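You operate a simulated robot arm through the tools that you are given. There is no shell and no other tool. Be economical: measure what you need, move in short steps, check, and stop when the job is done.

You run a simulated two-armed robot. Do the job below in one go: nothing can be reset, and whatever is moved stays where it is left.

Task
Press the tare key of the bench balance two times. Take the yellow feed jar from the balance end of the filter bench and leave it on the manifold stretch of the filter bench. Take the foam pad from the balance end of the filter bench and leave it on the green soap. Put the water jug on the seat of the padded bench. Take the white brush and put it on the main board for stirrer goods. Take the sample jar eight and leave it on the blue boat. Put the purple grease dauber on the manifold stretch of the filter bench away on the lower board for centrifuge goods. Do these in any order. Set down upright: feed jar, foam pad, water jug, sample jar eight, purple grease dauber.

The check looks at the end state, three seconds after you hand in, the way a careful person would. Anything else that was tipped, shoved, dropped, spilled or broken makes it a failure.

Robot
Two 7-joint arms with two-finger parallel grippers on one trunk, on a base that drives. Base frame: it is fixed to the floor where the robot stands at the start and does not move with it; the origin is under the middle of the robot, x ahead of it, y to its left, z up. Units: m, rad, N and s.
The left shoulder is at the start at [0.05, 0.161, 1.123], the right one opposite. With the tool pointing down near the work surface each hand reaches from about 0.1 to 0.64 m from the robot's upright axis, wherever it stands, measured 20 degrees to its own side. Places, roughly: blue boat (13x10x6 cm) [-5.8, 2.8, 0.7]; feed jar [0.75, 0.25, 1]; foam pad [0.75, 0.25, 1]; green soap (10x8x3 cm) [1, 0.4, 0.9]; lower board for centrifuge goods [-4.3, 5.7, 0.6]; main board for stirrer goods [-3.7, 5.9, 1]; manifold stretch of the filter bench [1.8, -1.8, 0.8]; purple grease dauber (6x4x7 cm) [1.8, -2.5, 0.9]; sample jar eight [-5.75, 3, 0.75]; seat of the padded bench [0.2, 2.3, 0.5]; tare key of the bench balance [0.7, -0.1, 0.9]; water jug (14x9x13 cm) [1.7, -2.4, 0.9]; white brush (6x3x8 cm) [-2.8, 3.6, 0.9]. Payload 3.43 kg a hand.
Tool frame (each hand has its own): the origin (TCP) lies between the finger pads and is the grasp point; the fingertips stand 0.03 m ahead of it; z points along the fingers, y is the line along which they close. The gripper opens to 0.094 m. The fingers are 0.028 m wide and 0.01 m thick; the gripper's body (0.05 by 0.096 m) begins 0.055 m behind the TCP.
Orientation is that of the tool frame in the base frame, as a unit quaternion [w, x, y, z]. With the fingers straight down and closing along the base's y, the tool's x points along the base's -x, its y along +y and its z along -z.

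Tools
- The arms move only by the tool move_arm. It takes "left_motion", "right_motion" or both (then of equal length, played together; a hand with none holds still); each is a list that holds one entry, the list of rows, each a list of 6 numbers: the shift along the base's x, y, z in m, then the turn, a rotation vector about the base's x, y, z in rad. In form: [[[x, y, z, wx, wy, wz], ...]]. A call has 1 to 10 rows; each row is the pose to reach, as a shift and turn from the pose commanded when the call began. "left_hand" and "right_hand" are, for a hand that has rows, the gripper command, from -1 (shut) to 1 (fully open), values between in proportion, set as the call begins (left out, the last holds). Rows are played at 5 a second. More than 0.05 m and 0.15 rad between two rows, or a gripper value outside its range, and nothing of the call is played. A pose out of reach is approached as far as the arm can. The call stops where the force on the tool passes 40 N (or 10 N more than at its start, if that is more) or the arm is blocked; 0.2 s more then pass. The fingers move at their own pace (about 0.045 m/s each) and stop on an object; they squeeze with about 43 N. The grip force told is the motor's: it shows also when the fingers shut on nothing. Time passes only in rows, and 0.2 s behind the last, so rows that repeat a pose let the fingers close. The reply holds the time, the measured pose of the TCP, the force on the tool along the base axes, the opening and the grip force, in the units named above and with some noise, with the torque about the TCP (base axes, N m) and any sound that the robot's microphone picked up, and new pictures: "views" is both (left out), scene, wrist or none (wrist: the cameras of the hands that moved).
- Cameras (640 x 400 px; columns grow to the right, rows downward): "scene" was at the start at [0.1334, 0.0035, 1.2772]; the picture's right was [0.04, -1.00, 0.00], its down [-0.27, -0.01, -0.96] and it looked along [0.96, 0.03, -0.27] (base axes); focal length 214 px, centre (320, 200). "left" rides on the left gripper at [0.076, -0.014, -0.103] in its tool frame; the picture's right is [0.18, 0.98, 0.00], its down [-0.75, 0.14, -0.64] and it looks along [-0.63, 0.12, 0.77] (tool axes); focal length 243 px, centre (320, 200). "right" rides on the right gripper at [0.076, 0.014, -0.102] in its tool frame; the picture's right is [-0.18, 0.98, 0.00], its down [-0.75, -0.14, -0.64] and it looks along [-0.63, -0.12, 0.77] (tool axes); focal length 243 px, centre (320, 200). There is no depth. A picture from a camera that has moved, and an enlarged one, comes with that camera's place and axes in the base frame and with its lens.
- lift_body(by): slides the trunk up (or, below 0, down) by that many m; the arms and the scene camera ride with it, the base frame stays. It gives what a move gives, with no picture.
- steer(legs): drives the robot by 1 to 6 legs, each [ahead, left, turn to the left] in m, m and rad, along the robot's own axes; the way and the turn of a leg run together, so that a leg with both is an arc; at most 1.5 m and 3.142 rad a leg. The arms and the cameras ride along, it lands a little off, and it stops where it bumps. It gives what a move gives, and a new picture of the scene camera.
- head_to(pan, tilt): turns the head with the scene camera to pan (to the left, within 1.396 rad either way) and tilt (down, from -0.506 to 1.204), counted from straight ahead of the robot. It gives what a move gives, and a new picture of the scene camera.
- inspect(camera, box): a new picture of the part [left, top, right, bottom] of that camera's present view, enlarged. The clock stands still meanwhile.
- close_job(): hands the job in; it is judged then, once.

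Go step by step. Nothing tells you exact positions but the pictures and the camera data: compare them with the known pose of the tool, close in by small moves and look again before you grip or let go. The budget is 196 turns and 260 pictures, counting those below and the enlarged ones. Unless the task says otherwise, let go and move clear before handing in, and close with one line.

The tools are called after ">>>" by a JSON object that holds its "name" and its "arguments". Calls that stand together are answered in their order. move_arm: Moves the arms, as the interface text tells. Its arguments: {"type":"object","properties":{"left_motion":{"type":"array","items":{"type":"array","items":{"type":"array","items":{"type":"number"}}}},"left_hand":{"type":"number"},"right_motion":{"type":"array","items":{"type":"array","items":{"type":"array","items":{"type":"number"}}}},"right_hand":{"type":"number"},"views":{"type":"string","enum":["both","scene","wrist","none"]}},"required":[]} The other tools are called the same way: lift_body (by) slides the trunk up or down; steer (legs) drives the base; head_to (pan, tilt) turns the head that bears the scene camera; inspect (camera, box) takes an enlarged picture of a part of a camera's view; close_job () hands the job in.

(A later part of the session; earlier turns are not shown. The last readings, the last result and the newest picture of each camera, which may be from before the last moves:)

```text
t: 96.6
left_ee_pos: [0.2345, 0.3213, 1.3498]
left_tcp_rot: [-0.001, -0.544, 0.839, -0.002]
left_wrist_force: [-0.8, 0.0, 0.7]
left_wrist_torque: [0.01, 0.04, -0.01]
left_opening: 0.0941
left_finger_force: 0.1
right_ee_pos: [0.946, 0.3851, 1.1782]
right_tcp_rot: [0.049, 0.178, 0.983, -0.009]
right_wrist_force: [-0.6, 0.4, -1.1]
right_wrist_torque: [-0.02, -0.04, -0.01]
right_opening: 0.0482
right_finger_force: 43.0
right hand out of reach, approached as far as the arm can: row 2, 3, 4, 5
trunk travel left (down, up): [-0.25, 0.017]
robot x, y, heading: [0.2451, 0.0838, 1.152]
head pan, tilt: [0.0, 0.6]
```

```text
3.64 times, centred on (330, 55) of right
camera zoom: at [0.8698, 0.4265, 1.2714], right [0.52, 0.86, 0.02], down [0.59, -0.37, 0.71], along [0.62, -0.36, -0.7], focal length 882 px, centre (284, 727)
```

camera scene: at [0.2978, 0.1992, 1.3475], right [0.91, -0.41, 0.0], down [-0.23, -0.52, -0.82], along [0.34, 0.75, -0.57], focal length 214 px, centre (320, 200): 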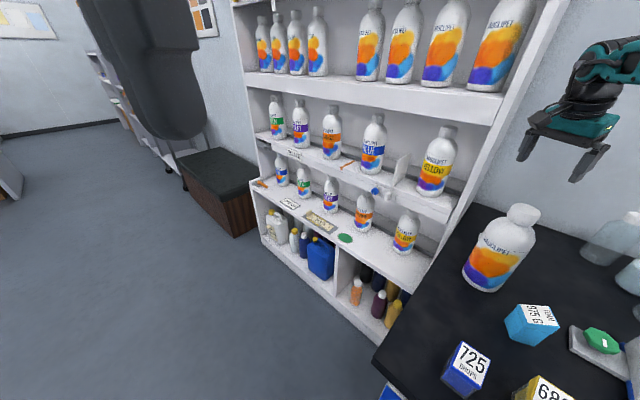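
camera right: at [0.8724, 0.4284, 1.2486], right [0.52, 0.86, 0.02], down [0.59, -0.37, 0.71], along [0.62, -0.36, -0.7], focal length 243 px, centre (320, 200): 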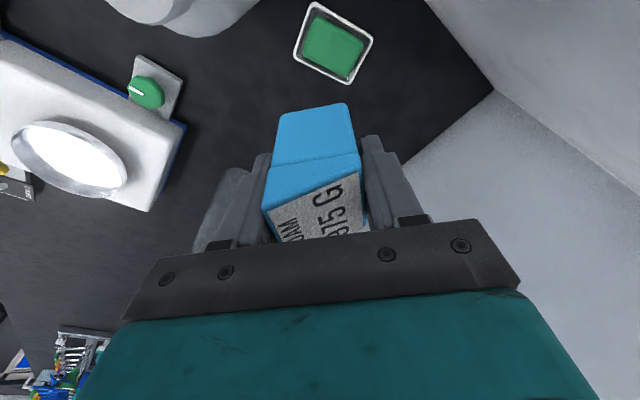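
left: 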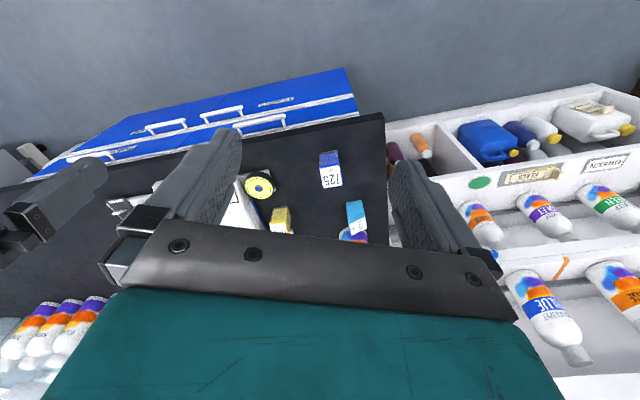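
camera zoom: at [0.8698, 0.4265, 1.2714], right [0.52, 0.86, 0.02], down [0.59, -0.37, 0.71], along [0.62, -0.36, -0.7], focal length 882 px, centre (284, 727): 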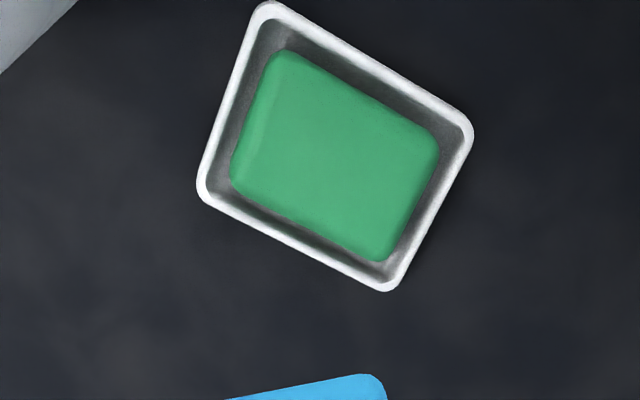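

The soap sits in a shallow dish, so I want about 2 cm more reach to centre the pad. I retract over the bench and turn the base further left to bring the shoulder closer.

>>> {"name": "move_arm", "arguments": {"right_motion": [[[-0.03, -0.03, 0.005, 0, 0, 0.09], [-0.06, -0.06, 0.005, 0, 0, 0.18], [-0.09, -0.09, 0.005, 0, 0, 0.27], [-0.12, -0.12, 0.005, 0, 0, 0.36], [-0.15, -0.15, 0.005, 0, 0, 0.45], [-0.18, -0.18, 0.005, 0, 0, 0.54], [-0.21, -0.2, 0.005, 0, 0, 0.63], [-0.24, -0.22, 0.005, 0, 0, 0.72], [-0.27, -0.24, 0.005, 0, 0, 0.8], [-0.3, -0.265, 0.005, 0, 0, 0.8]]], "views": "none"}}

```text
t: 98.8
left_ee_pos: [0.2329, 0.3211, 1.3481]
left_tcp_rot: [0.0, -0.544, 0.839, -0.001]
left_wrist_force: [-0.1, 0.0, -0.4]
left_wrist_torque: [0.03, -0.02, 0.01]
left_opening: 0.094
left_finger_force: 0.1
right_ee_pos: [0.6442, 0.1226, 1.1845]
right_tcp_rot: [0.048, -0.22, 0.974, 0.01]
right_wrist_force: [-0.1, 0.1, -2.1]
right_wrist_torque: [0.01, 0.02, 0.01]
right_opening: 0.0483
right_finger_force: 43.3
trunk travel left (down, up): [-0.25, 0.017]
robot x, y, heading: [0.2448, 0.0808, 1.148]
head pan, tilt: [0.0, 0.6]
```

>>> {"name": "steer", "arguments": {"legs": [[0, 0, 0.5], [0.006, -0.019, 0]]}}

```text
t: 101.0
left_ee_pos: [0.1186, 0.2868, 1.3492]
left_tcp_rot: [0.001, 0.737, -0.676, 0.001]
left_wrist_force: [-0.4, -0.6, -0.1]
left_wrist_torque: [0.02, 0.03, 0.02]
left_opening: 0.094
left_finger_force: 0.1
right_ee_pos: [0.5741, 0.3123, 1.1847]
right_tcp_rot: [0.044, -0.457, 0.888, 0.022]
right_wrist_force: [0.1, -0.7, -1.1]
right_wrist_torque: [0.01, -0.02, 0.01]
right_opening: 0.0481
right_finger_force: 43.4
trunk travel left (down, up): [-0.25, 0.017]
robot x, y, heading: [0.2437, 0.0819, 1.656]
head pan, tilt: [0.0, 0.6]
stopped in leg 2: the robot was blocked; the commanded pose is now the measured one
camera scene: at [0.2339, 0.2098, 1.3476], right [1.0, 0.09, 0.0], down [0.05, -0.56, -0.83], along [-0.07, 0.82, -0.56], focal length 214 px, centre (320, 200)
```

scene: 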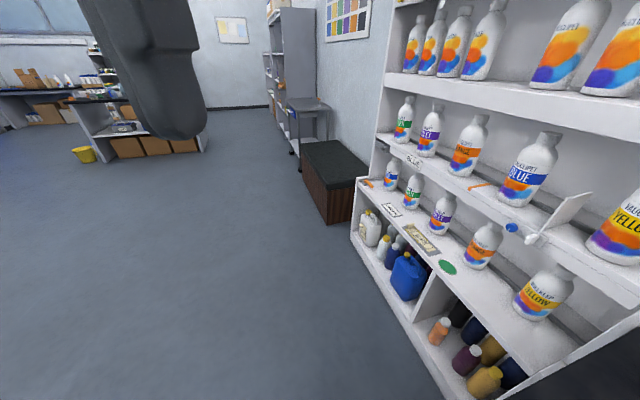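

>>> {"name": "move_arm", "arguments": {"right_motion": [[[0.04, 0.008, 0.0, 0, 0, -0.14], [0.08, 0.016, 0.0, 0, 0, -0.28], [0.12, 0.025, 0.0, 0, 0, -0.42], [0.16, 0.034, 0.0, 0, 0, -0.56], [0.2, 0.043, 0.0, 0, 0, -0.7], [0.24, 0.052, 0, 0, 0, -0.84], [0.28, 0.062, 0, 0, 0, -0.98], [0.32, 0.072, 0, 0, 0, -1.12], [0.36, 0.08, 0, 0, 0, -1.26], [0.381, 0.086, -0.01, 0, 0, -1.33]]], "views": "wrist"}}

```text
t: 103.2
left_ee_pos: [0.1189, 0.2871, 1.3486]
left_tcp_rot: [0.0, 0.737, -0.676, 0.002]
left_wrist_force: [0.8, -0.6, 0.7]
left_wrist_torque: [0.01, 0.01, -0.01]
left_opening: 0.0941
left_finger_force: 0.0
right_ee_pos: [0.955, 0.398, 1.1724]
right_tcp_rot: [0.048, 0.189, 0.981, -0.011]
right_wrist_force: [-1.0, -0.5, -0.9]
right_wrist_torque: [0.01, 0.0, 0.01]
right_opening: 0.0484
right_finger_force: 42.9
trunk travel left (down, up): [-0.25, 0.017]
robot x, y, heading: [0.2442, 0.0799, 1.657]
head pan, tilt: [0.0, 0.6]
camera right: at [0.8821, 0.4427, 1.2677], right [0.54, 0.84, 0.02], down [0.59, -0.38, 0.71], along [0.61, -0.37, -0.7], focal length 243 px, centre (320, 200)
```

right: 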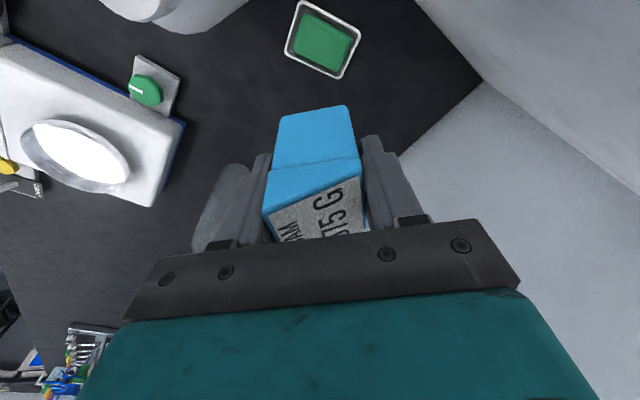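

Now the pad is over the soap without any reach limit. I fine-centre, and look at the arm's height over the bottle before lowering.

>>> {"name": "move_arm", "arguments": {"right_motion": [[[0.004, 0.005, 0, 0, 0, 0], [0.004, 0.005, 0, 0, 0, 0]]], "views": "none"}}

>>> {"name": "head_to", "arguments": {"pan": -0.85, "tilt": 0.3}}

```text
t: 103.8
left_ee_pos: [0.119, 0.286, 1.3482]
left_tcp_rot: [0.001, 0.736, -0.677, 0.002]
left_wrist_force: [0.4, -0.3, -0.2]
left_wrist_torque: [0.01, 0.01, 0.02]
left_opening: 0.0938
left_finger_force: 0.1
right_ee_pos: [0.9603, 0.4024, 1.1747]
right_tcp_rot: [0.049, 0.189, 0.981, -0.01]
right_wrist_force: [0.2, -0.6, -1.4]
right_wrist_torque: [-0.01, 0.0, 0.01]
right_opening: 0.0484
right_finger_force: 43.1
trunk travel left (down, up): [-0.25, 0.017]
robot x, y, heading: [0.2446, 0.0827, 1.655]
head pan, tilt: [0.0, 0.6]
```

```text
t: 105.0
left_ee_pos: [0.119, 0.2875, 1.3475]
left_tcp_rot: [0.001, 0.736, -0.677, 0.002]
left_wrist_force: [-0.1, -0.1, 0.5]
left_wrist_torque: [-0.01, 0.02, 0.01]
left_opening: 0.0941
left_finger_force: 0.0
right_ee_pos: [0.9594, 0.4024, 1.1752]
right_tcp_rot: [0.049, 0.189, 0.981, -0.011]
right_wrist_force: [0.7, 0.4, -1.0]
right_wrist_torque: [-0.02, -0.03, 0.01]
right_opening: 0.0482
right_finger_force: 42.8
trunk travel left (down, up): [-0.25, 0.017]
robot x, y, heading: [0.246, 0.0798, 1.652]
head pan, tilt: [-0.85, 0.3]
camera scene: at [0.3062, 0.1892, 1.375], right [0.72, -0.69, 0.0], down [-0.2, -0.21, -0.96], along [0.66, 0.69, -0.3], focal length 214 px, centre (320, 200)
```

scene: 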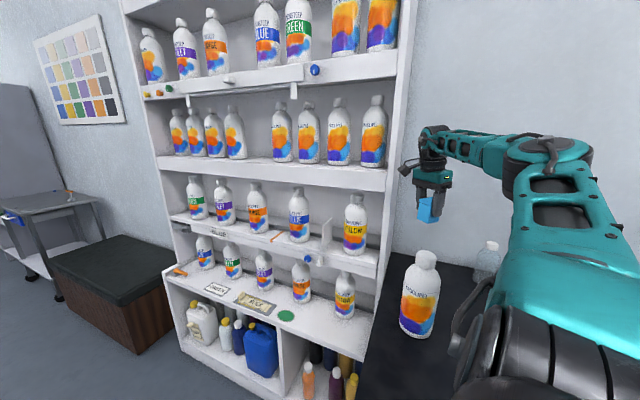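

The forearm runs well right of the bottle. I lower with the trunk.

>>> {"name": "head_to", "arguments": {"pan": -0.5, "tilt": 0.6}}

>>> {"name": "lift_body", "arguments": {"by": -0.13}}

>>> {"name": "inspect", "arguments": {"camera": "right", "box": [0, 0, 640, 400]}}

```text
t: 105.8
left_ee_pos: [0.1199, 0.2866, 1.3492]
left_tcp_rot: [0.0, 0.737, -0.676, 0.002]
left_wrist_force: [0.7, -0.3, -1.0]
left_wrist_torque: [0.01, 0.02, -0.02]
left_opening: 0.0942
left_finger_force: 0.0
right_ee_pos: [0.96, 0.4036, 1.1751]
right_tcp_rot: [0.05, 0.19, 0.981, -0.011]
right_wrist_force: [0.7, 0.4, -1.8]
right_wrist_torque: [-0.04, -0.01, -0.02]
right_opening: 0.048
right_finger_force: 42.9
trunk travel left (down, up): [-0.25, 0.017]
robot x, y, heading: [0.2468, 0.0836, 1.656]
head pan, tilt: [-0.499, 0.6]
camera scene: at [0.2773, 0.2027, 1.3476], right [0.92, -0.4, 0.0], down [-0.23, -0.52, -0.83], along [0.33, 0.76, -0.56], focal length 214 px, centre (320, 200)
```

scene: 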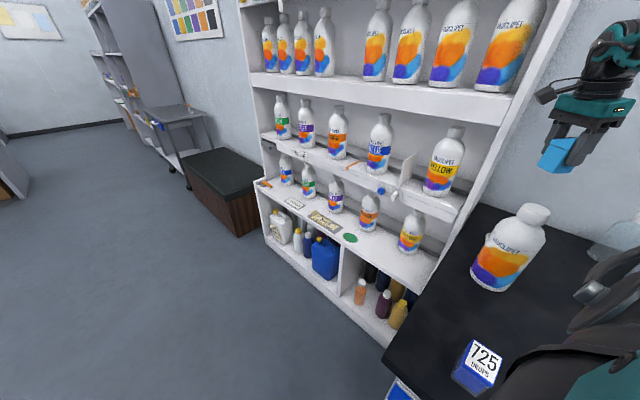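

```text
t: 107.4
left_ee_pos: [0.1188, 0.2884, 1.2183]
left_tcp_rot: [0.001, 0.737, -0.676, 0.002]
left_wrist_force: [-0.7, -0.7, 0.5]
left_wrist_torque: [0.01, 0.02, -0.02]
left_opening: 0.0939
left_finger_force: 0.1
right_ee_pos: [0.9591, 0.4035, 1.045]
right_tcp_rot: [0.048, 0.189, 0.981, -0.01]
right_wrist_force: [0.1, -0.6, -1.4]
right_wrist_torque: [-0.04, 0.03, 0.02]
right_opening: 0.0483
right_finger_force: 42.8
trunk travel left (down, up): [-0.12, 0.147]
robot x, y, heading: [0.2442, 0.0813, 1.656]
head pan, tilt: [-0.499, 0.6]
```

```text
1.00 times, centred on (320, 200) of right (not enlarged: the box is as wide or as high as the picture)
camera zoom: at [0.8856, 0.4466, 1.1383], right [0.54, 0.84, 0.02], down [0.59, -0.39, 0.71], along [0.61, -0.37, -0.7], focal length 243 px, centre (320, 200)
```

zoom: 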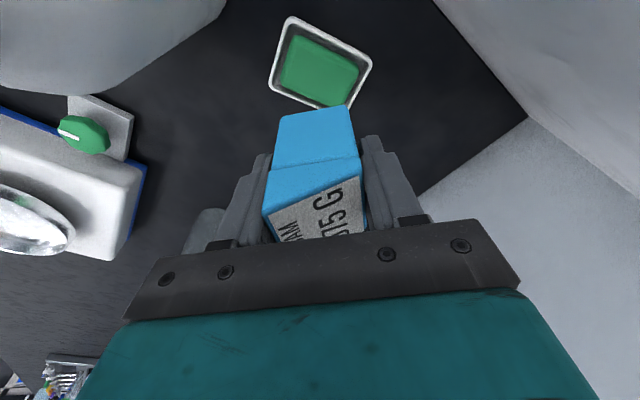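

>>> {"name": "lift_body", "arguments": {"by": -0.07}}

>>> {"name": "inspect", "arguments": {"camera": "right", "box": [0, 0, 640, 400]}}

```text
t: 108.5
left_ee_pos: [0.1192, 0.2861, 1.149]
left_tcp_rot: [0.001, 0.737, -0.676, 0.002]
left_wrist_force: [-0.1, 0.1, 0.4]
left_wrist_torque: [0.03, -0.01, 0.01]
left_opening: 0.0938
left_finger_force: 0.0
right_ee_pos: [0.9592, 0.4014, 0.9742]
right_tcp_rot: [0.049, 0.189, 0.981, -0.01]
right_wrist_force: [-0.3, -0.5, -1.2]
right_wrist_torque: [0.0, 0.02, 0.02]
right_opening: 0.0481
right_finger_force: 43.7
trunk travel left (down, up): [-0.05, 0.217]
robot x, y, heading: [0.2438, 0.0848, 1.656]
head pan, tilt: [-0.499, 0.6]
```

```text
1.00 times, centred on (320, 200) of right (not enlarged: the box is as wide or as high as the picture)
camera zoom: at [0.8856, 0.4466, 1.0683], right [0.54, 0.84, 0.02], down [0.59, -0.39, 0.71], along [0.61, -0.37, -0.7], focal length 243 px, centre (320, 200)
```

zoom: 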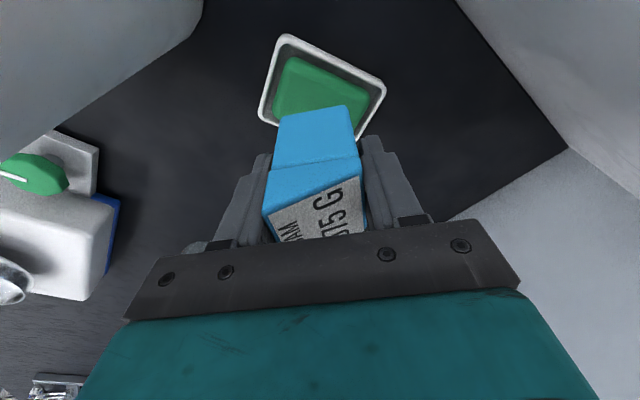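

>>> {"name": "move_arm", "arguments": {"right_motion": [[[0, 0.004, -0.01, 0, 0, 0], [0, 0.004, -0.02, 0, 0, 0], [0, 0.004, -0.028, 0, 0, 0], [0, 0.004, -0.034, 0, 0, 0]]], "views": "wrist"}}

```text
t: 109.5
left_ee_pos: [0.1187, 0.2867, 1.1488]
left_tcp_rot: [0.001, 0.737, -0.676, 0.002]
left_wrist_force: [-0.2, 0.2, 1.0]
left_wrist_torque: [0.0, 0.03, 0.02]
left_opening: 0.0938
left_finger_force: 0.1
right_ee_pos: [0.9608, 0.4066, 0.9398]
right_tcp_rot: [0.047, 0.189, 0.981, -0.011]
right_wrist_force: [-0.2, 0.2, -1.9]
right_wrist_torque: [0.02, 0.0, -0.02]
right_opening: 0.048
right_finger_force: 43.0
trunk travel left (down, up): [-0.05, 0.217]
robot x, y, heading: [0.244, 0.0835, 1.656]
head pan, tilt: [-0.499, 0.6]
camera right: at [0.8855, 0.4508, 1.0342], right [0.54, 0.84, 0.02], down [0.59, -0.39, 0.71], along [0.61, -0.37, -0.7], focal length 243 px, centre (320, 200)
```

right: 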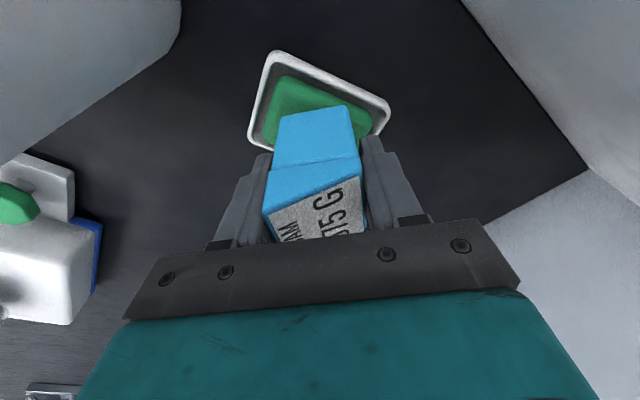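

>>> {"name": "move_arm", "arguments": {"right_motion": [[[-0.004, 0.003, -0.003, 0, 0, 0], [-0.004, 0.003, -0.006, 0, 0, 0], [-0.004, 0.003, -0.009, 0, 0, 0], [-0.004, 0.003, -0.011, 0, 0, 0]]], "views": "wrist"}}

```text
t: 110.5
left_ee_pos: [0.1188, 0.2868, 1.1476]
left_tcp_rot: [0.0, 0.737, -0.676, 0.001]
left_wrist_force: [-0.5, 0.9, -0.3]
left_wrist_torque: [-0.05, 0.02, -0.02]
left_opening: 0.0941
left_finger_force: 0.0
right_ee_pos: [0.9567, 0.4102, 0.9291]
right_tcp_rot: [0.049, 0.188, 0.981, -0.01]
right_wrist_force: [0.0, 0.6, 0.3]
right_wrist_torque: [0.02, -0.07, -0.01]
right_opening: 0.0481
right_finger_force: 42.6
trunk travel left (down, up): [-0.05, 0.217]
robot x, y, heading: [0.2433, 0.0807, 1.658]
head pan, tilt: [-0.499, 0.6]
camera right: at [0.8816, 0.454, 1.0238], right [0.54, 0.84, 0.02], down [0.59, -0.39, 0.71], along [0.61, -0.37, -0.7], focal length 243 px, centre (320, 200)
```

right: 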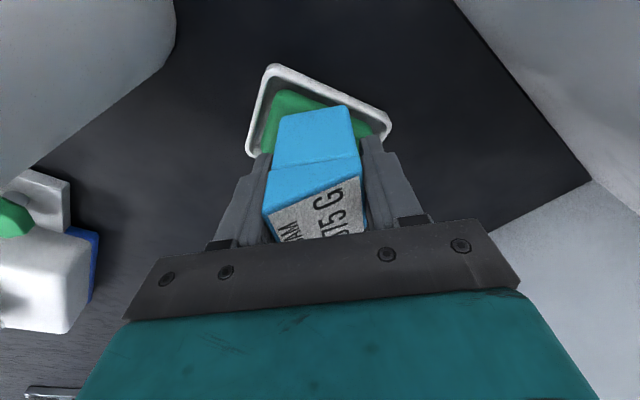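

>>> {"name": "move_arm", "arguments": {"right_motion": [[[0, 0, -0.001, 0, 0, 0], [0, 0, -0.002, 0, 0, 0]]], "views": "none"}}

```text
t: 111.1
left_ee_pos: [0.1187, 0.2856, 1.1489]
left_tcp_rot: [0.001, 0.737, -0.676, 0.002]
left_wrist_force: [-0.8, -0.5, -1.5]
left_wrist_torque: [-0.01, -0.01, -0.03]
left_opening: 0.0941
left_finger_force: 0.0
right_ee_pos: [0.957, 0.4101, 0.9295]
right_tcp_rot: [0.049, 0.189, 0.981, -0.009]
right_wrist_force: [3.7, -0.3, 8.9]
right_wrist_torque: [0.13, -0.31, -0.03]
right_opening: 0.0481
right_finger_force: 42.9
trunk travel left (down, up): [-0.05, 0.217]
robot x, y, heading: [0.2429, 0.0844, 1.653]
head pan, tilt: [-0.499, 0.6]
```

Firm contact (9 N up). I release and rise a little to look.

>>> {"name": "move_arm", "arguments": {"right_motion": [[[0, 0, 0, 0, 0, 0], [0, 0, 0, 0, 0, 0], [0, 0, 0.02, 0, 0, 0], [0, 0, 0.05, 0, 0, 0], [0, 0, 0.09, 0, 0, 0]]], "right_hand": 0.4, "views": "wrist"}}

```text
t: 112.3
left_ee_pos: [0.1184, 0.2868, 1.1483]
left_tcp_rot: [0.001, 0.736, -0.677, 0.001]
left_wrist_force: [0.6, 0.1, 0.4]
left_wrist_torque: [0.0, 0.04, -0.01]
left_opening: 0.0939
left_finger_force: 0.0
right_ee_pos: [0.9588, 0.4104, 1.0176]
right_tcp_rot: [0.049, 0.188, 0.981, -0.01]
right_wrist_force: [-0.1, 0.6, 0.3]
right_wrist_torque: [0.0, 0.01, 0.02]
right_opening: 0.0655
right_finger_force: 0.0
trunk travel left (down, up): [-0.05, 0.217]
robot x, y, heading: [0.2427, 0.0799, 1.649]
head pan, tilt: [-0.499, 0.6]
camera right: at [0.8832, 0.4543, 1.1114], right [0.54, 0.84, 0.02], down [0.58, -0.38, 0.71], along [0.61, -0.37, -0.7], focal length 243 px, centre (320, 200)
```

right: 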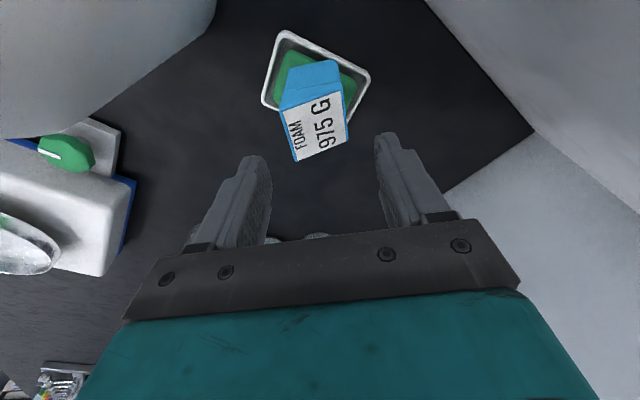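

The pad stands on the soap. I raise the trunk and retract the hand.

>>> {"name": "lift_body", "arguments": {"by": 0.16}}

>>> {"name": "move_arm", "arguments": {"right_motion": [[[-0.04, -0.008, 0, 0, 0, 0.14], [-0.08, -0.018, 0, 0, 0, 0.28], [-0.12, -0.028, 0.0, 0, 0, 0.42], [-0.16, -0.038, 0, 0, 0, 0.56], [-0.2, -0.048, 0.0, 0, 0, 0.7], [-0.24, -0.058, 0.0, 0, 0, 0.84], [-0.28, -0.068, 0.0, 0, 0, 0.98], [-0.32, -0.078, 0.0, 0, 0, 1.12], [-0.36, -0.088, 0.0, 0, 0, 1.26], [-0.385, -0.098, 0.0, 0, 0, 1.33]]], "views": "none"}}

>>> {"name": "steer", "arguments": {"legs": [[0, 0, -0.64], [0, 0, -0.63]]}}

```text
t: 114.1
left_ee_pos: [0.119, 0.2872, 1.309]
left_tcp_rot: [0.001, 0.736, -0.677, 0.002]
left_wrist_force: [0.9, 1.2, -0.3]
left_wrist_torque: [0.02, 0.03, 0.0]
left_opening: 0.0939
left_finger_force: 0.1
right_ee_pos: [0.9581, 0.4101, 1.1775]
right_tcp_rot: [0.048, 0.189, 0.981, -0.011]
right_wrist_force: [-0.4, 0.2, 0.1]
right_wrist_torque: [0.0, 0.0, 0.02]
right_opening: 0.0658
right_finger_force: 0.1
trunk travel left (down, up): [-0.21, 0.057]
robot x, y, heading: [0.249, 0.0819, 1.653]
head pan, tilt: [-0.499, 0.6]
```

```text
t: 116.3
left_ee_pos: [0.1182, 0.2868, 1.309]
left_tcp_rot: [0.0, 0.737, -0.676, 0.002]
left_wrist_force: [-0.5, -0.2, 0.2]
left_wrist_torque: [-0.01, -0.02, 0.01]
left_opening: 0.0941
left_finger_force: 0.0
right_ee_pos: [0.5703, 0.3136, 1.1765]
right_tcp_rot: [0.045, -0.456, 0.888, 0.023]
right_wrist_force: [-0.2, 0.3, -0.1]
right_wrist_torque: [-0.01, 0.01, 0.01]
right_opening: 0.0658
right_finger_force: 0.0
trunk travel left (down, up): [-0.21, 0.057]
robot x, y, heading: [0.2448, 0.0855, 1.653]
head pan, tilt: [-0.499, 0.6]
```

```text
t: 120.2
left_ee_pos: [0.4041, 0.2615, 1.309]
left_tcp_rot: [-0.001, -0.191, 0.982, -0.002]
left_wrist_force: [-0.4, 0.2, 0.4]
left_wrist_torque: [-0.01, -0.02, 0.0]
left_opening: 0.0943
left_finger_force: 0.0
right_ee_pos: [0.5615, -0.163, 1.1767]
right_tcp_rot: [0.049, 0.161, 0.986, -0.009]
right_wrist_force: [-0.1, 0.9, -0.4]
right_wrist_torque: [0.01, 0.01, 0.02]
right_opening: 0.0657
right_finger_force: 0.0
trunk travel left (down, up): [-0.21, 0.057]
robot x, y, heading: [0.2466, 0.0838, 0.378]
head pan, tilt: [-0.499, 0.6]
camera scene: at [0.37, 0.0862, 1.3076], right [-0.12, -0.99, 0.0], down [-0.56, 0.07, -0.83], along [0.82, -0.1, -0.56], focal length 214 px, centre (320, 200)
```

scene: 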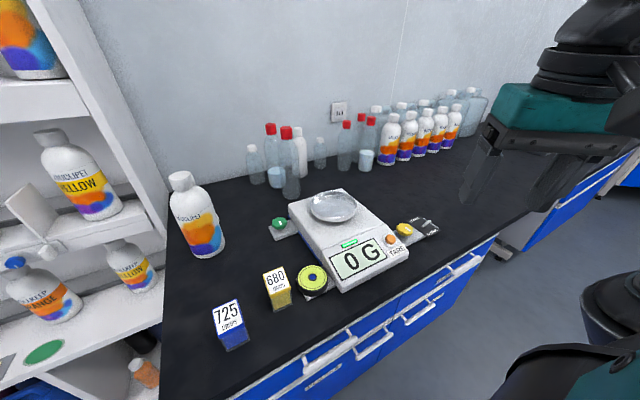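

Everything is in order. Now the yellow jar again: I bring the right hand, square and vertical, over it.

>>> {"name": "move_arm", "arguments": {"right_motion": [[[0.011, 0.043, 0, 0, 0.015, 0.1], [0.022, 0.086, 0, 0, 0.03, 0.2], [0.033, 0.129, 0, 0, 0.045, 0.3], [0.045, 0.172, 0, 0, 0.06, 0.4], [0.056, 0.215, 0, 0, 0.075, 0.5], [0.067, 0.258, -0.02, 0, 0.09, 0.6], [0.0785, 0.3, -0.04, -0.001, 0.103, 0.7], [0.0785, 0.303, -0.08, -0.001, 0.103, 0.7], [0.0785, 0.303, -0.11, -0.001, 0.103, 0.7]]], "right_hand": 0.3, "views": "wrist"}}

```text
t: 122.2
left_ee_pos: [0.4047, 0.2616, 1.309]
left_tcp_rot: [-0.002, -0.19, 0.982, -0.001]
left_wrist_force: [0.1, -0.7, 0.1]
left_wrist_torque: [0.0, 0.02, 0.02]
left_opening: 0.0941
left_finger_force: 0.0
right_ee_pos: [0.6406, 0.1353, 1.0654]
right_tcp_rot: [-0.001, -0.187, 0.982, 0.001]
right_wrist_force: [0.0, -0.3, -0.3]
right_wrist_torque: [0.01, 0.0, 0.0]
right_opening: 0.061
right_finger_force: 0.0
trunk travel left (down, up): [-0.21, 0.057]
robot x, y, heading: [0.2457, 0.0826, 0.383]
head pan, tilt: [-0.499, 0.6]
camera right: at [0.5654, 0.1197, 1.1676], right [-0.19, 0.98, 0.0], down [0.75, 0.14, 0.64], along [0.63, 0.12, -0.77], focal length 243 px, centre (320, 200)
```

right: 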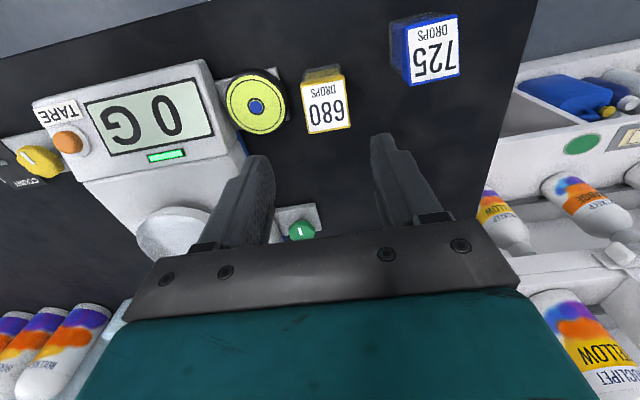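

>>> {"name": "move_arm", "arguments": {"right_motion": [[[0, 0.004, -0.04, 0, 0, 0], [0, 0.004, -0.08, 0, 0, 0], [0, 0.004, -0.12, 0, 0, 0], [0, 0.004, -0.15, 0, 0, 0], [0, 0.004, -0.161, 0, 0, 0]]], "right_hand": 0.2, "views": "wrist"}}

```text
t: 123.3
left_ee_pos: [0.4026, 0.2612, 1.3085]
left_tcp_rot: [-0.001, -0.19, 0.982, -0.001]
left_wrist_force: [0.6, -0.4, 0.2]
left_wrist_torque: [-0.03, 0.0, 0.0]
left_opening: 0.0937
left_finger_force: 0.1
right_ee_pos: [0.646, 0.1033, 0.9528]
right_tcp_rot: [0.008, -0.189, 0.982, 0.01]
right_wrist_force: [-5.5, -1.6, 20.6]
right_wrist_torque: [0.67, 0.1, 0.13]
right_opening: 0.0563
right_finger_force: 0.3
right hand out of reach, approached as far as the arm can: row 1, 2, 3, 4, 5
trunk travel left (down, up): [-0.21, 0.057]
robot x, y, heading: [0.2418, 0.0822, 0.384]
head pan, tilt: [-0.499, 0.6]
stopped in row 5 (right hand): the force on the tool passed its limit at 43 N (the readings are from after the stop); the commanded pose is now the measured one
camera right: at [0.5685, 0.0853, 1.053], right [-0.19, 0.98, 0.02], down [0.74, 0.13, 0.65], along [0.64, 0.14, -0.76], focal length 243 px, centre (320, 200)
```

right: 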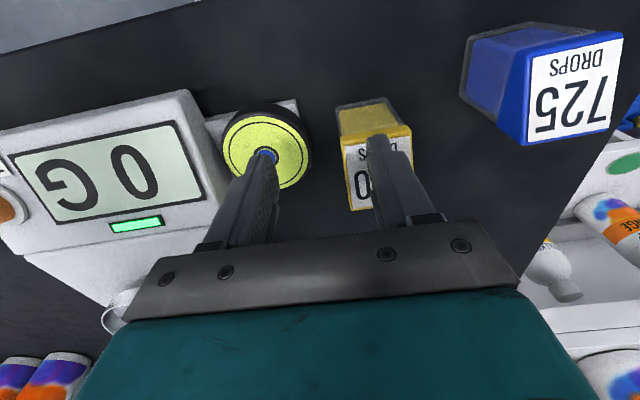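

The arm drifted and a finger pressed on the jar's lid. I go straight up and check.

>>> {"name": "move_arm", "arguments": {"right_motion": [[[0, 0, 0.03, 0, 0, 0], [0, 0.01, 0.07, 0, 0, 0], [0, 0.02, 0.11, 0, 0, 0]]], "views": "both"}}

```text
t: 124.1
left_ee_pos: [0.4043, 0.2626, 1.3094]
left_tcp_rot: [-0.002, -0.19, 0.982, -0.001]
left_wrist_force: [0.5, 0.1, 0.2]
left_wrist_torque: [0.03, 0.01, 0.01]
left_opening: 0.094
left_finger_force: 0.0
right_ee_pos: [0.6456, 0.1233, 1.0607]
right_tcp_rot: [0.006, -0.188, 0.982, 0.007]
right_wrist_force: [-0.2, -0.6, 0.2]
right_wrist_torque: [0.0, -0.01, -0.03]
right_opening: 0.0563
right_finger_force: 0.2
trunk travel left (down, up): [-0.21, 0.057]
robot x, y, heading: [0.243, 0.0815, 0.38]
head pan, tilt: [-0.499, 0.6]
camera scene: at [0.3696, 0.0863, 1.3076], right [-0.12, -0.99, 0.0], down [-0.56, 0.07, -0.83], along [0.82, -0.1, -0.56], focal length 214 px, centre (320, 200)
camera right: at [0.5683, 0.1061, 1.1614], right [-0.19, 0.98, 0.01], down [0.75, 0.14, 0.65], along [0.64, 0.14, -0.76], focal length 243 px, centre (320, 200)
```

scene: 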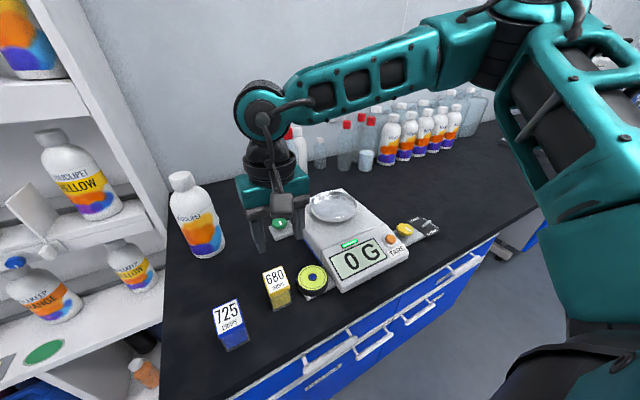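
right: 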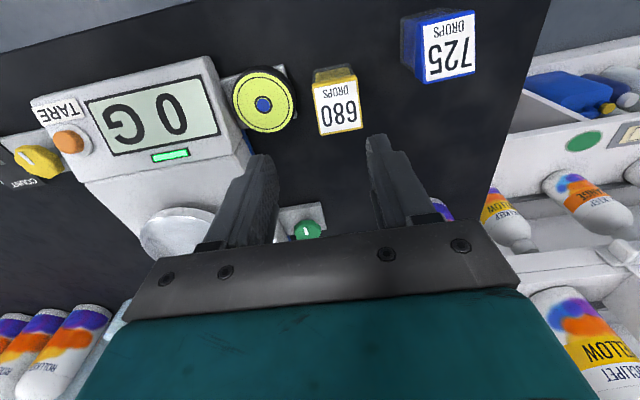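

Jar unharmed. I restore the earlier stance (trunk at its start height, base 5 cm back), where that reach worked.

>>> {"name": "steer", "arguments": {"legs": [[-0.06, 0, 0]]}}

>>> {"name": "lift_body", "arguments": {"by": -0.06}}

```text
t: 125.0
left_ee_pos: [0.3474, 0.239, 1.3069]
left_tcp_rot: [0.0, -0.19, 0.982, -0.001]
left_wrist_force: [-0.2, 0.1, 0.2]
left_wrist_torque: [0.03, -0.04, -0.01]
left_opening: 0.0942
left_finger_force: 0.0
right_ee_pos: [0.5887, 0.101, 1.0602]
right_tcp_rot: [0.007, -0.187, 0.982, 0.007]
right_wrist_force: [-0.4, 0.4, 0.1]
right_wrist_torque: [-0.01, -0.02, 0.0]
right_opening: 0.0565
right_finger_force: 0.1
trunk travel left (down, up): [-0.21, 0.057]
robot x, y, heading: [0.1895, 0.0568, 0.385]
head pan, tilt: [-0.499, 0.6]
camera scene: at [0.313, 0.0633, 1.3077], right [-0.12, -0.99, 0.0], down [-0.56, 0.07, -0.83], along [0.82, -0.1, -0.56], focal length 214 px, centre (320, 200)
```

scene: 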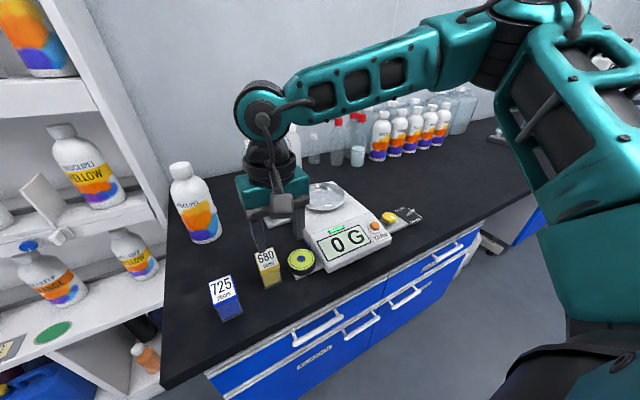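

```text
t: 126.0
left_ee_pos: [0.3477, 0.2386, 1.2492]
left_tcp_rot: [-0.002, -0.191, 0.982, -0.002]
left_wrist_force: [0.3, 0.1, -0.2]
left_wrist_torque: [0.01, -0.02, 0.01]
left_opening: 0.0941
left_finger_force: 0.1
right_ee_pos: [0.5901, 0.1013, 1.0]
right_tcp_rot: [0.006, -0.188, 0.982, 0.008]
right_wrist_force: [-0.2, 0.2, 0.1]
right_wrist_torque: [0.01, -0.01, 0.0]
right_opening: 0.0563
right_finger_force: 0.1
trunk travel left (down, up): [-0.15, 0.117]
robot x, y, heading: [0.1872, 0.0617, 0.387]
head pan, tilt: [-0.499, 0.6]
```

>>> {"name": "move_arm", "arguments": {"right_motion": [[[0.02, 0.015, 0.01, 0, 0, 0], [0.04, 0.03, 0.01, -0.009, 0.005, 0], [0.051, 0.038, 0.01, -0.018, 0.009, 0], [0.051, 0.038, 0.01, -0.018, 0.009, 0]]], "views": "wrist"}}

```text
t: 127.0
left_ee_pos: [0.3487, 0.2389, 1.2491]
left_tcp_rot: [-0.002, -0.19, 0.982, -0.001]
left_wrist_force: [-0.1, 0.1, 1.0]
left_wrist_torque: [0.04, -0.05, -0.01]
left_opening: 0.0938
left_finger_force: 0.0
right_ee_pos: [0.6373, 0.1109, 1.0122]
right_tcp_rot: [0.001, -0.188, 0.982, 0.0]
right_wrist_force: [-0.1, -0.5, -0.2]
right_wrist_torque: [0.02, 0.0, 0.0]
right_opening: 0.0564
right_finger_force: 0.0
right hand out of reach, approached as far as the arm can: row 2, 3, 4
trunk travel left (down, up): [-0.15, 0.117]
robot x, y, heading: [0.1918, 0.0576, 0.381]
head pan, tilt: [-0.499, 0.6]
camera right: at [0.5612, 0.0954, 1.1131], right [-0.19, 0.98, 0.0], down [0.75, 0.15, 0.64], along [0.63, 0.12, -0.77], focal length 243 px, centre (320, 200)
```

right: 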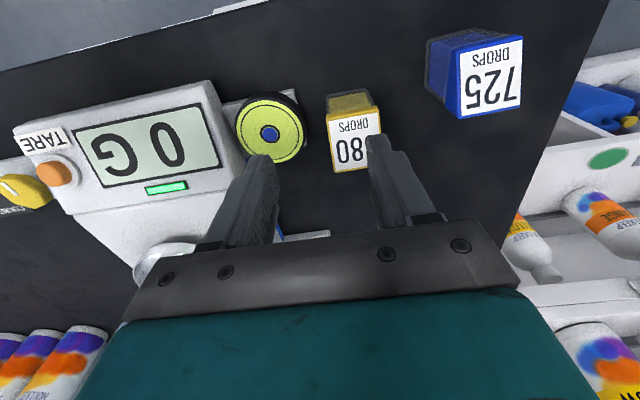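

The right arm is stuck in an awkward joint branch; turning the base a little left gives it a natural stance.

>>> {"name": "move_arm", "arguments": {"right_motion": [[[0, -0.01, 0.04, 0, 0, 0], [0, -0.02, 0.08, 0, 0, 0]]], "views": "none"}}

>>> {"name": "steer", "arguments": {"legs": [[0, 0, 0.35]]}}

```text
t: 127.7
left_ee_pos: [0.347, 0.2382, 1.2479]
left_tcp_rot: [-0.001, -0.19, 0.982, -0.001]
left_wrist_force: [-0.3, -0.6, -1.2]
left_wrist_torque: [0.01, 0.02, 0.03]
left_opening: 0.0939
left_finger_force: 0.0
right_ee_pos: [0.6357, 0.0924, 1.0918]
right_tcp_rot: [-0.001, -0.188, 0.982, 0.0]
right_wrist_force: [0.9, -0.8, -0.5]
right_wrist_torque: [0.04, 0.01, -0.02]
right_opening: 0.0563
right_finger_force: 0.0
trunk travel left (down, up): [-0.15, 0.117]
robot x, y, heading: [0.1868, 0.0602, 0.385]
head pan, tilt: [-0.499, 0.6]
```

```text
t: 129.1
left_ee_pos: [0.2772, 0.2834, 1.2484]
left_tcp_rot: [0.0, -0.357, 0.934, -0.001]
left_wrist_force: [-0.2, 0.1, 0.6]
left_wrist_torque: [0.03, -0.01, 0.0]
left_opening: 0.0941
left_finger_force: 0.1
right_ee_pos: [0.5967, 0.2451, 1.091]
right_tcp_rot: [0.0, -0.355, 0.935, 0.0]
right_wrist_force: [-0.5, -0.1, -0.2]
right_wrist_torque: [0.01, 0.01, 0.03]
right_opening: 0.0562
right_finger_force: 0.1
trunk travel left (down, up): [-0.15, 0.117]
robot x, y, heading: [0.1901, 0.0608, 0.733]
head pan, tilt: [-0.499, 0.6]
camera scene: at [0.3047, 0.1062, 1.2476], right [0.23, -0.97, 0.0], down [-0.55, -0.13, -0.83], along [0.8, 0.19, -0.56], focal length 214 px, centre (320, 200)
```

scene: 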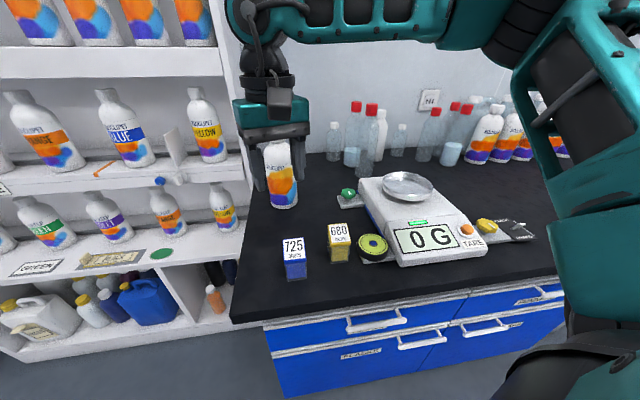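

>>> {"name": "move_arm", "arguments": {"right_motion": [[[0.01, -0.03, 0, 0, 0, -0.09], [0.022, -0.055, 0, 0, 0, -0.18], [0.034, -0.08, -0.01, 0, 0, -0.27], [0.044, -0.106, -0.03, 0, 0, -0.345], [0.044, -0.106, -0.07, 0, 0, -0.345], [0.044, -0.106, -0.09, 0, 0, -0.345]]], "views": "wrist"}}

```text
t: 130.5
left_ee_pos: [0.2774, 0.2825, 1.2489]
left_tcp_rot: [-0.002, -0.357, 0.934, -0.001]
left_wrist_force: [-0.9, 1.5, 0.3]
left_wrist_torque: [0.0, -0.04, -0.02]
left_opening: 0.0938
left_finger_force: 0.2
right_ee_pos: [0.6414, 0.1385, 1.0023]
right_tcp_rot: [0.0, -0.191, 0.982, -0.001]
right_wrist_force: [0.1, 0.5, -0.8]
right_wrist_torque: [0.02, 0.01, 0.0]
right_opening: 0.0564
right_finger_force: 0.1
trunk travel left (down, up): [-0.15, 0.117]
robot x, y, heading: [0.1879, 0.058, 0.731]
head pan, tilt: [-0.499, 0.6]
camera right: at [0.5659, 0.1219, 1.104], right [-0.2, 0.98, 0.0], down [0.75, 0.15, 0.64], along [0.63, 0.13, -0.77], focal length 243 px, centre (320, 200)
```

right: 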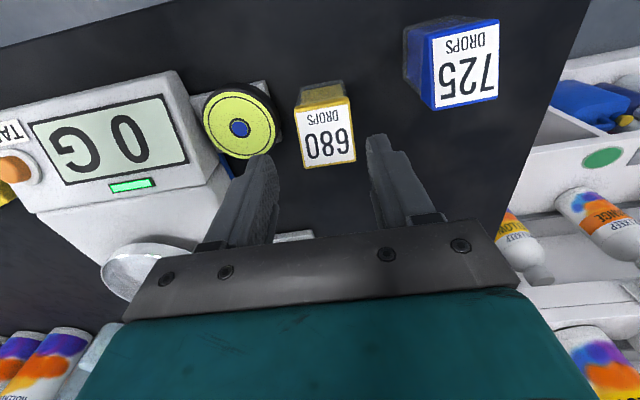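

>>> {"name": "move_arm", "arguments": {"right_motion": [[[0.001, 0.002, -0.03, 0, 0, 0], [0.001, 0.003, -0.06, 0, 0, 0], [0.001, 0.003, -0.085, 0, 0, 0], [0.001, 0.003, -0.099, 0, 0, 0]]], "right_hand": 0.3, "views": "wrist"}}

```text
t: 131.5
left_ee_pos: [0.2774, 0.2817, 1.2482]
left_tcp_rot: [-0.002, -0.357, 0.934, -0.002]
left_wrist_force: [0.3, -0.6, -0.1]
left_wrist_torque: [0.05, -0.03, -0.01]
left_opening: 0.094
left_finger_force: 0.1
right_ee_pos: [0.6448, 0.1413, 0.9024]
right_tcp_rot: [0.0, -0.19, 0.982, 0.0]
right_wrist_force: [0.4, -0.8, 0.2]
right_wrist_torque: [0.01, 0.0, -0.04]
right_opening: 0.0611
right_finger_force: 0.1
trunk travel left (down, up): [-0.15, 0.117]
robot x, y, heading: [0.1883, 0.059, 0.737]
head pan, tilt: [-0.499, 0.6]
camera right: at [0.5675, 0.1252, 1.0039], right [-0.19, 0.98, 0.0], down [0.75, 0.15, 0.64], along [0.63, 0.12, -0.77], focal length 243 px, centre (320, 200)
```

right: 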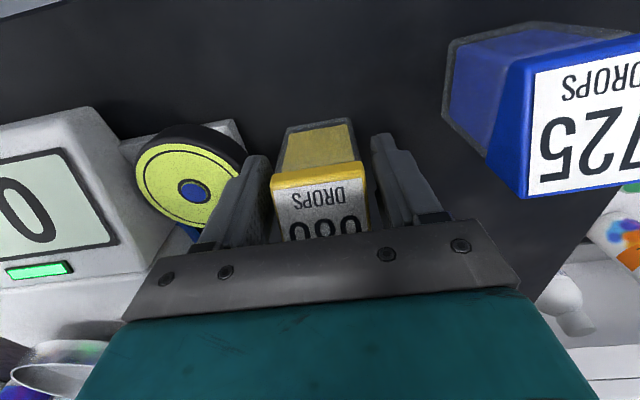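

Well placed. Close, lift, and tuck toward the body.

>>> {"name": "move_arm", "arguments": {"right_motion": [[[0, 0, 0, 0, 0, 0], [0, 0, 0, 0, 0, 0], [0, 0, 0, 0, 0, 0], [0, 0, 0.04, 0, 0, 0], [0, 0, 0.08, 0, 0, 0], [0, 0, 0.12, 0, 0, 0], [0, 0, 0.16, 0, 0, 0.1], [-0.03, -0.01, 0.19, 0, 0, 0.2], [-0.06, -0.02, 0.22, 0, 0, 0.3], [-0.09, -0.03, 0.22, 0, 0, 0.35]]], "right_hand": -1, "views": "none"}}

>>> {"name": "head_to", "arguments": {"pan": -1.35, "tilt": 0.5}}

```text
t: 133.7
left_ee_pos: [0.2773, 0.2822, 1.2488]
left_tcp_rot: [-0.001, -0.358, 0.934, -0.001]
left_wrist_force: [-0.2, 0.2, 0.0]
left_wrist_torque: [-0.01, 0.0, 0.01]
left_opening: 0.0941
left_finger_force: 0.0
right_ee_pos: [0.5548, 0.111, 1.1214]
right_tcp_rot: [0.0, -0.358, 0.934, -0.001]
right_wrist_force: [0.1, 0.8, -1.4]
right_wrist_torque: [0.04, 0.02, 0.0]
right_opening: 0.0483
right_finger_force: 42.8
trunk travel left (down, up): [-0.15, 0.117]
robot x, y, heading: [0.1897, 0.0573, 0.733]
head pan, tilt: [-0.499, 0.6]
```

```text
t: 134.9
left_ee_pos: [0.2771, 0.2827, 1.2484]
left_tcp_rot: [-0.001, -0.358, 0.934, -0.002]
left_wrist_force: [0.1, 1.2, -0.1]
left_wrist_torque: [-0.03, 0.0, -0.01]
left_opening: 0.094
left_finger_force: 0.0
right_ee_pos: [0.5554, 0.1115, 1.1226]
right_tcp_rot: [0.0, -0.357, 0.934, 0.0]
right_wrist_force: [-0.1, -0.5, -1.2]
right_wrist_torque: [-0.01, 0.02, 0.0]
right_opening: 0.0481
right_finger_force: 43.3
trunk travel left (down, up): [-0.15, 0.117]
robot x, y, heading: [0.1884, 0.0602, 0.733]
head pan, tilt: [-1.349, 0.499]
camera scene: at [0.2931, 0.0331, 1.2567], right [-0.58, -0.82, 0.0], down [-0.39, 0.28, -0.88], along [0.72, -0.51, -0.48], focal length 214 px, centre (320, 200)
```

scene: 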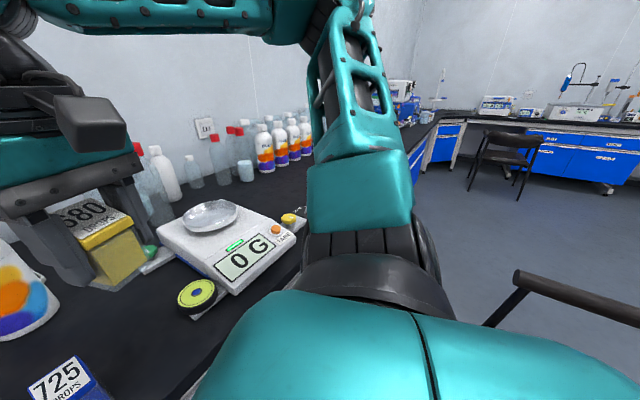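

The jar is held. I back away from the bench and turn toward the other end to plan the drive around the chair.

>>> {"name": "steer", "arguments": {"legs": [[-0.52, 0.19, 0], [0, 0, -1.0]]}}

>>> {"name": "head_to", "arguments": {"pan": -0.6, "tilt": 0.5}}

```text
t: 140.6
left_ee_pos: [-0.0816, -0.0951, 1.2493]
left_tcp_rot: [-0.001, 0.13, 0.991, -0.001]
left_wrist_force: [-0.4, 0.7, 0.6]
left_wrist_torque: [-0.02, -0.02, 0.02]
left_opening: 0.0941
left_finger_force: 0.1
right_ee_pos: [-0.0748, -0.4207, 1.1219]
right_tcp_rot: [0.0, 0.13, 0.992, 0.0]
right_wrist_force: [-0.1, 0.6, -1.6]
right_wrist_torque: [-0.01, 0.0, -0.01]
right_opening: 0.0483
right_finger_force: 43.0
trunk travel left (down, up): [-0.15, 0.117]
robot x, y, heading: [-0.3182, -0.1425, -0.259]
head pan, tilt: [-1.349, 0.499]
camera scene: at [-0.2829, -0.2438, 1.2567], right [-1.0, 0.04, 0.0], down [0.02, 0.48, -0.88], along [-0.03, -0.88, -0.48], focal length 214 px, centre (320, 200)
```

scene: 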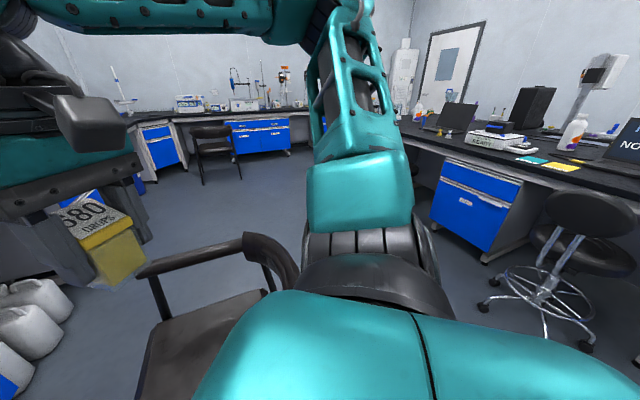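

```text
t: 141.7
left_ee_pos: [-0.0826, -0.0941, 1.2489]
left_tcp_rot: [-0.001, 0.13, 0.992, -0.001]
left_wrist_force: [0.2, -0.5, -0.2]
left_wrist_torque: [0.0, -0.04, 0.04]
left_opening: 0.0937
left_finger_force: 0.0
right_ee_pos: [-0.0753, -0.4199, 1.1207]
right_tcp_rot: [-0.001, 0.129, 0.992, 0.0]
right_wrist_force: [-0.6, -0.3, -1.4]
right_wrist_torque: [0.05, 0.0, -0.02]
right_opening: 0.0482
right_finger_force: 42.9
trunk travel left (down, up): [-0.15, 0.117]
robot x, y, heading: [-0.3183, -0.1399, -0.259]
head pan, tilt: [-0.6, 0.499]
camera scene: at [-0.2201, -0.2219, 1.2567], right [-0.76, -0.65, 0.0], down [-0.31, 0.36, -0.88], along [0.57, -0.67, -0.48], focal length 214 px, centre (320, 200)
```

scene: 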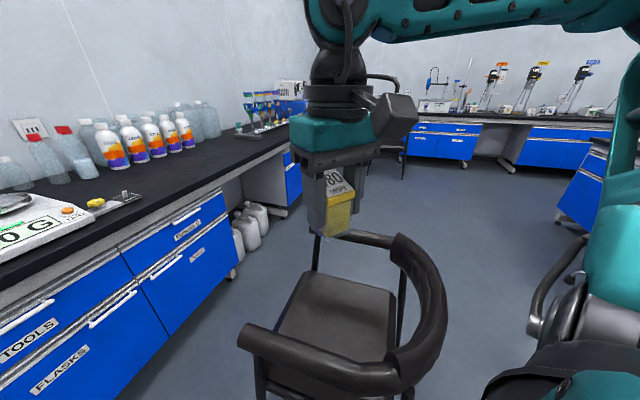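

The chair is ahead-right; I go around it on the aisle side toward the manifold stretch.

>>> {"name": "steer", "arguments": {"legs": [[-0.484, -0.361, 0], [0.539, -0.721, 0], [1.333, -0.365, 0], [0, 0, 0.64]]}}

>>> {"name": "head_to", "arguments": {"pan": -0.1, "tilt": 0.35}}

```text
t: 160.1
left_ee_pos: [0.8493, -1.7061, 1.2488]
left_tcp_rot: [-0.001, -0.194, 0.981, -0.001]
left_wrist_force: [0.4, 0.0, 0.1]
left_wrist_torque: [-0.01, 0.01, -0.01]
left_opening: 0.0938
left_finger_force: 0.1
right_ee_pos: [1.054, -1.9603, 1.1216]
right_tcp_rot: [0.001, -0.195, 0.981, 0.0]
right_wrist_force: [-0.3, 0.1, -1.9]
right_wrist_torque: [0.01, 0.02, 0.01]
right_opening: 0.0482
right_finger_force: 42.5
trunk travel left (down, up): [-0.15, 0.117]
robot x, y, heading: [0.6923, -1.8897, 0.398]
head pan, tilt: [-0.6, 0.499]
camera scene: at [0.8177, -1.8914, 1.2567], right [-0.21, -0.98, 0.0], down [-0.47, 0.1, -0.88], along [0.86, -0.18, -0.48], focal length 214 px, centre (320, 200)
```

scene: 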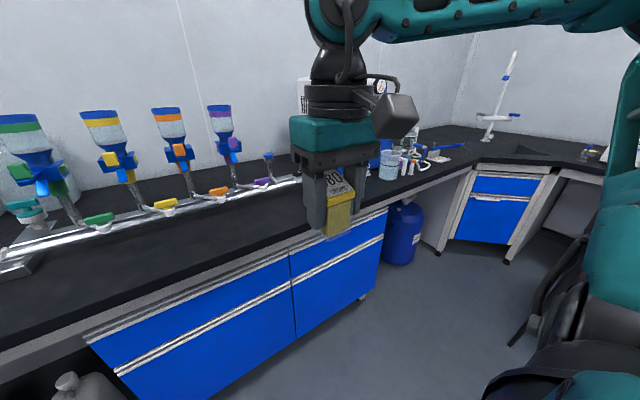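

```text
t: 161.0
left_ee_pos: [0.8499, -1.7066, 1.2493]
left_tcp_rot: [-0.001, -0.196, 0.981, -0.001]
left_wrist_force: [0.1, 0.3, 0.1]
left_wrist_torque: [-0.04, 0.0, 0.0]
left_opening: 0.0937
left_finger_force: 0.1
right_ee_pos: [1.0533, -1.9622, 1.1224]
right_tcp_rot: [0.0, -0.196, 0.981, -0.001]
right_wrist_force: [0.4, 0.5, -1.4]
right_wrist_torque: [0.02, 0.0, -0.02]
right_opening: 0.0486
right_finger_force: 43.0
trunk travel left (down, up): [-0.15, 0.117]
robot x, y, heading: [0.6928, -1.8905, 0.392]
head pan, tilt: [-0.099, 0.351]
camera scene: at [0.8179, -1.8459, 1.2703], right [0.29, -0.96, 0.0], down [-0.33, -0.1, -0.94], along [0.9, 0.27, -0.34], focal length 214 px, centre (320, 200)
```

scene: 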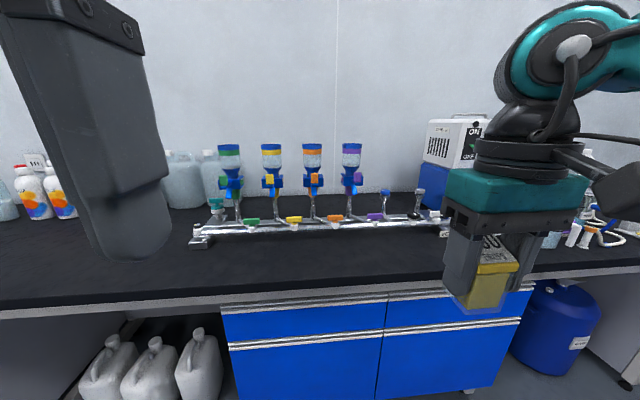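

I see the manifold with clear bench in front of it. I drive up to the bench.

>>> {"name": "steer", "arguments": {"legs": [[0.25, 0, 0]]}}

```text
t: 162.8
left_ee_pos: [1.0777, -1.6129, 1.2491]
left_tcp_rot: [-0.001, -0.195, 0.981, -0.001]
left_wrist_force: [-0.9, 0.5, -0.2]
left_wrist_torque: [-0.02, 0.0, -0.01]
left_opening: 0.094
left_finger_force: 0.2
right_ee_pos: [1.282, -1.868, 1.1217]
right_tcp_rot: [0.0, -0.195, 0.981, 0.0]
right_wrist_force: [-0.1, -0.1, -0.6]
right_wrist_torque: [0.03, 0.0, 0.03]
right_opening: 0.0482
right_finger_force: 43.0
trunk travel left (down, up): [-0.15, 0.117]
robot x, y, heading: [0.9207, -1.7974, 0.394]
head pan, tilt: [-0.099, 0.351]
camera scene: at [1.0459, -1.7515, 1.2703], right [0.29, -0.96, 0.0], down [-0.33, -0.1, -0.94], along [0.9, 0.27, -0.34], focal length 214 px, centre (320, 200)
```

scene: 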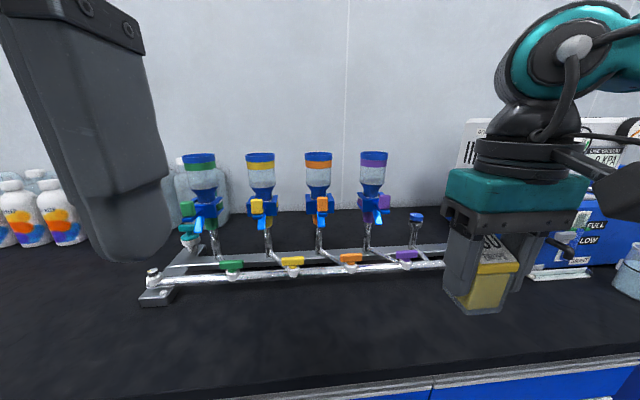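

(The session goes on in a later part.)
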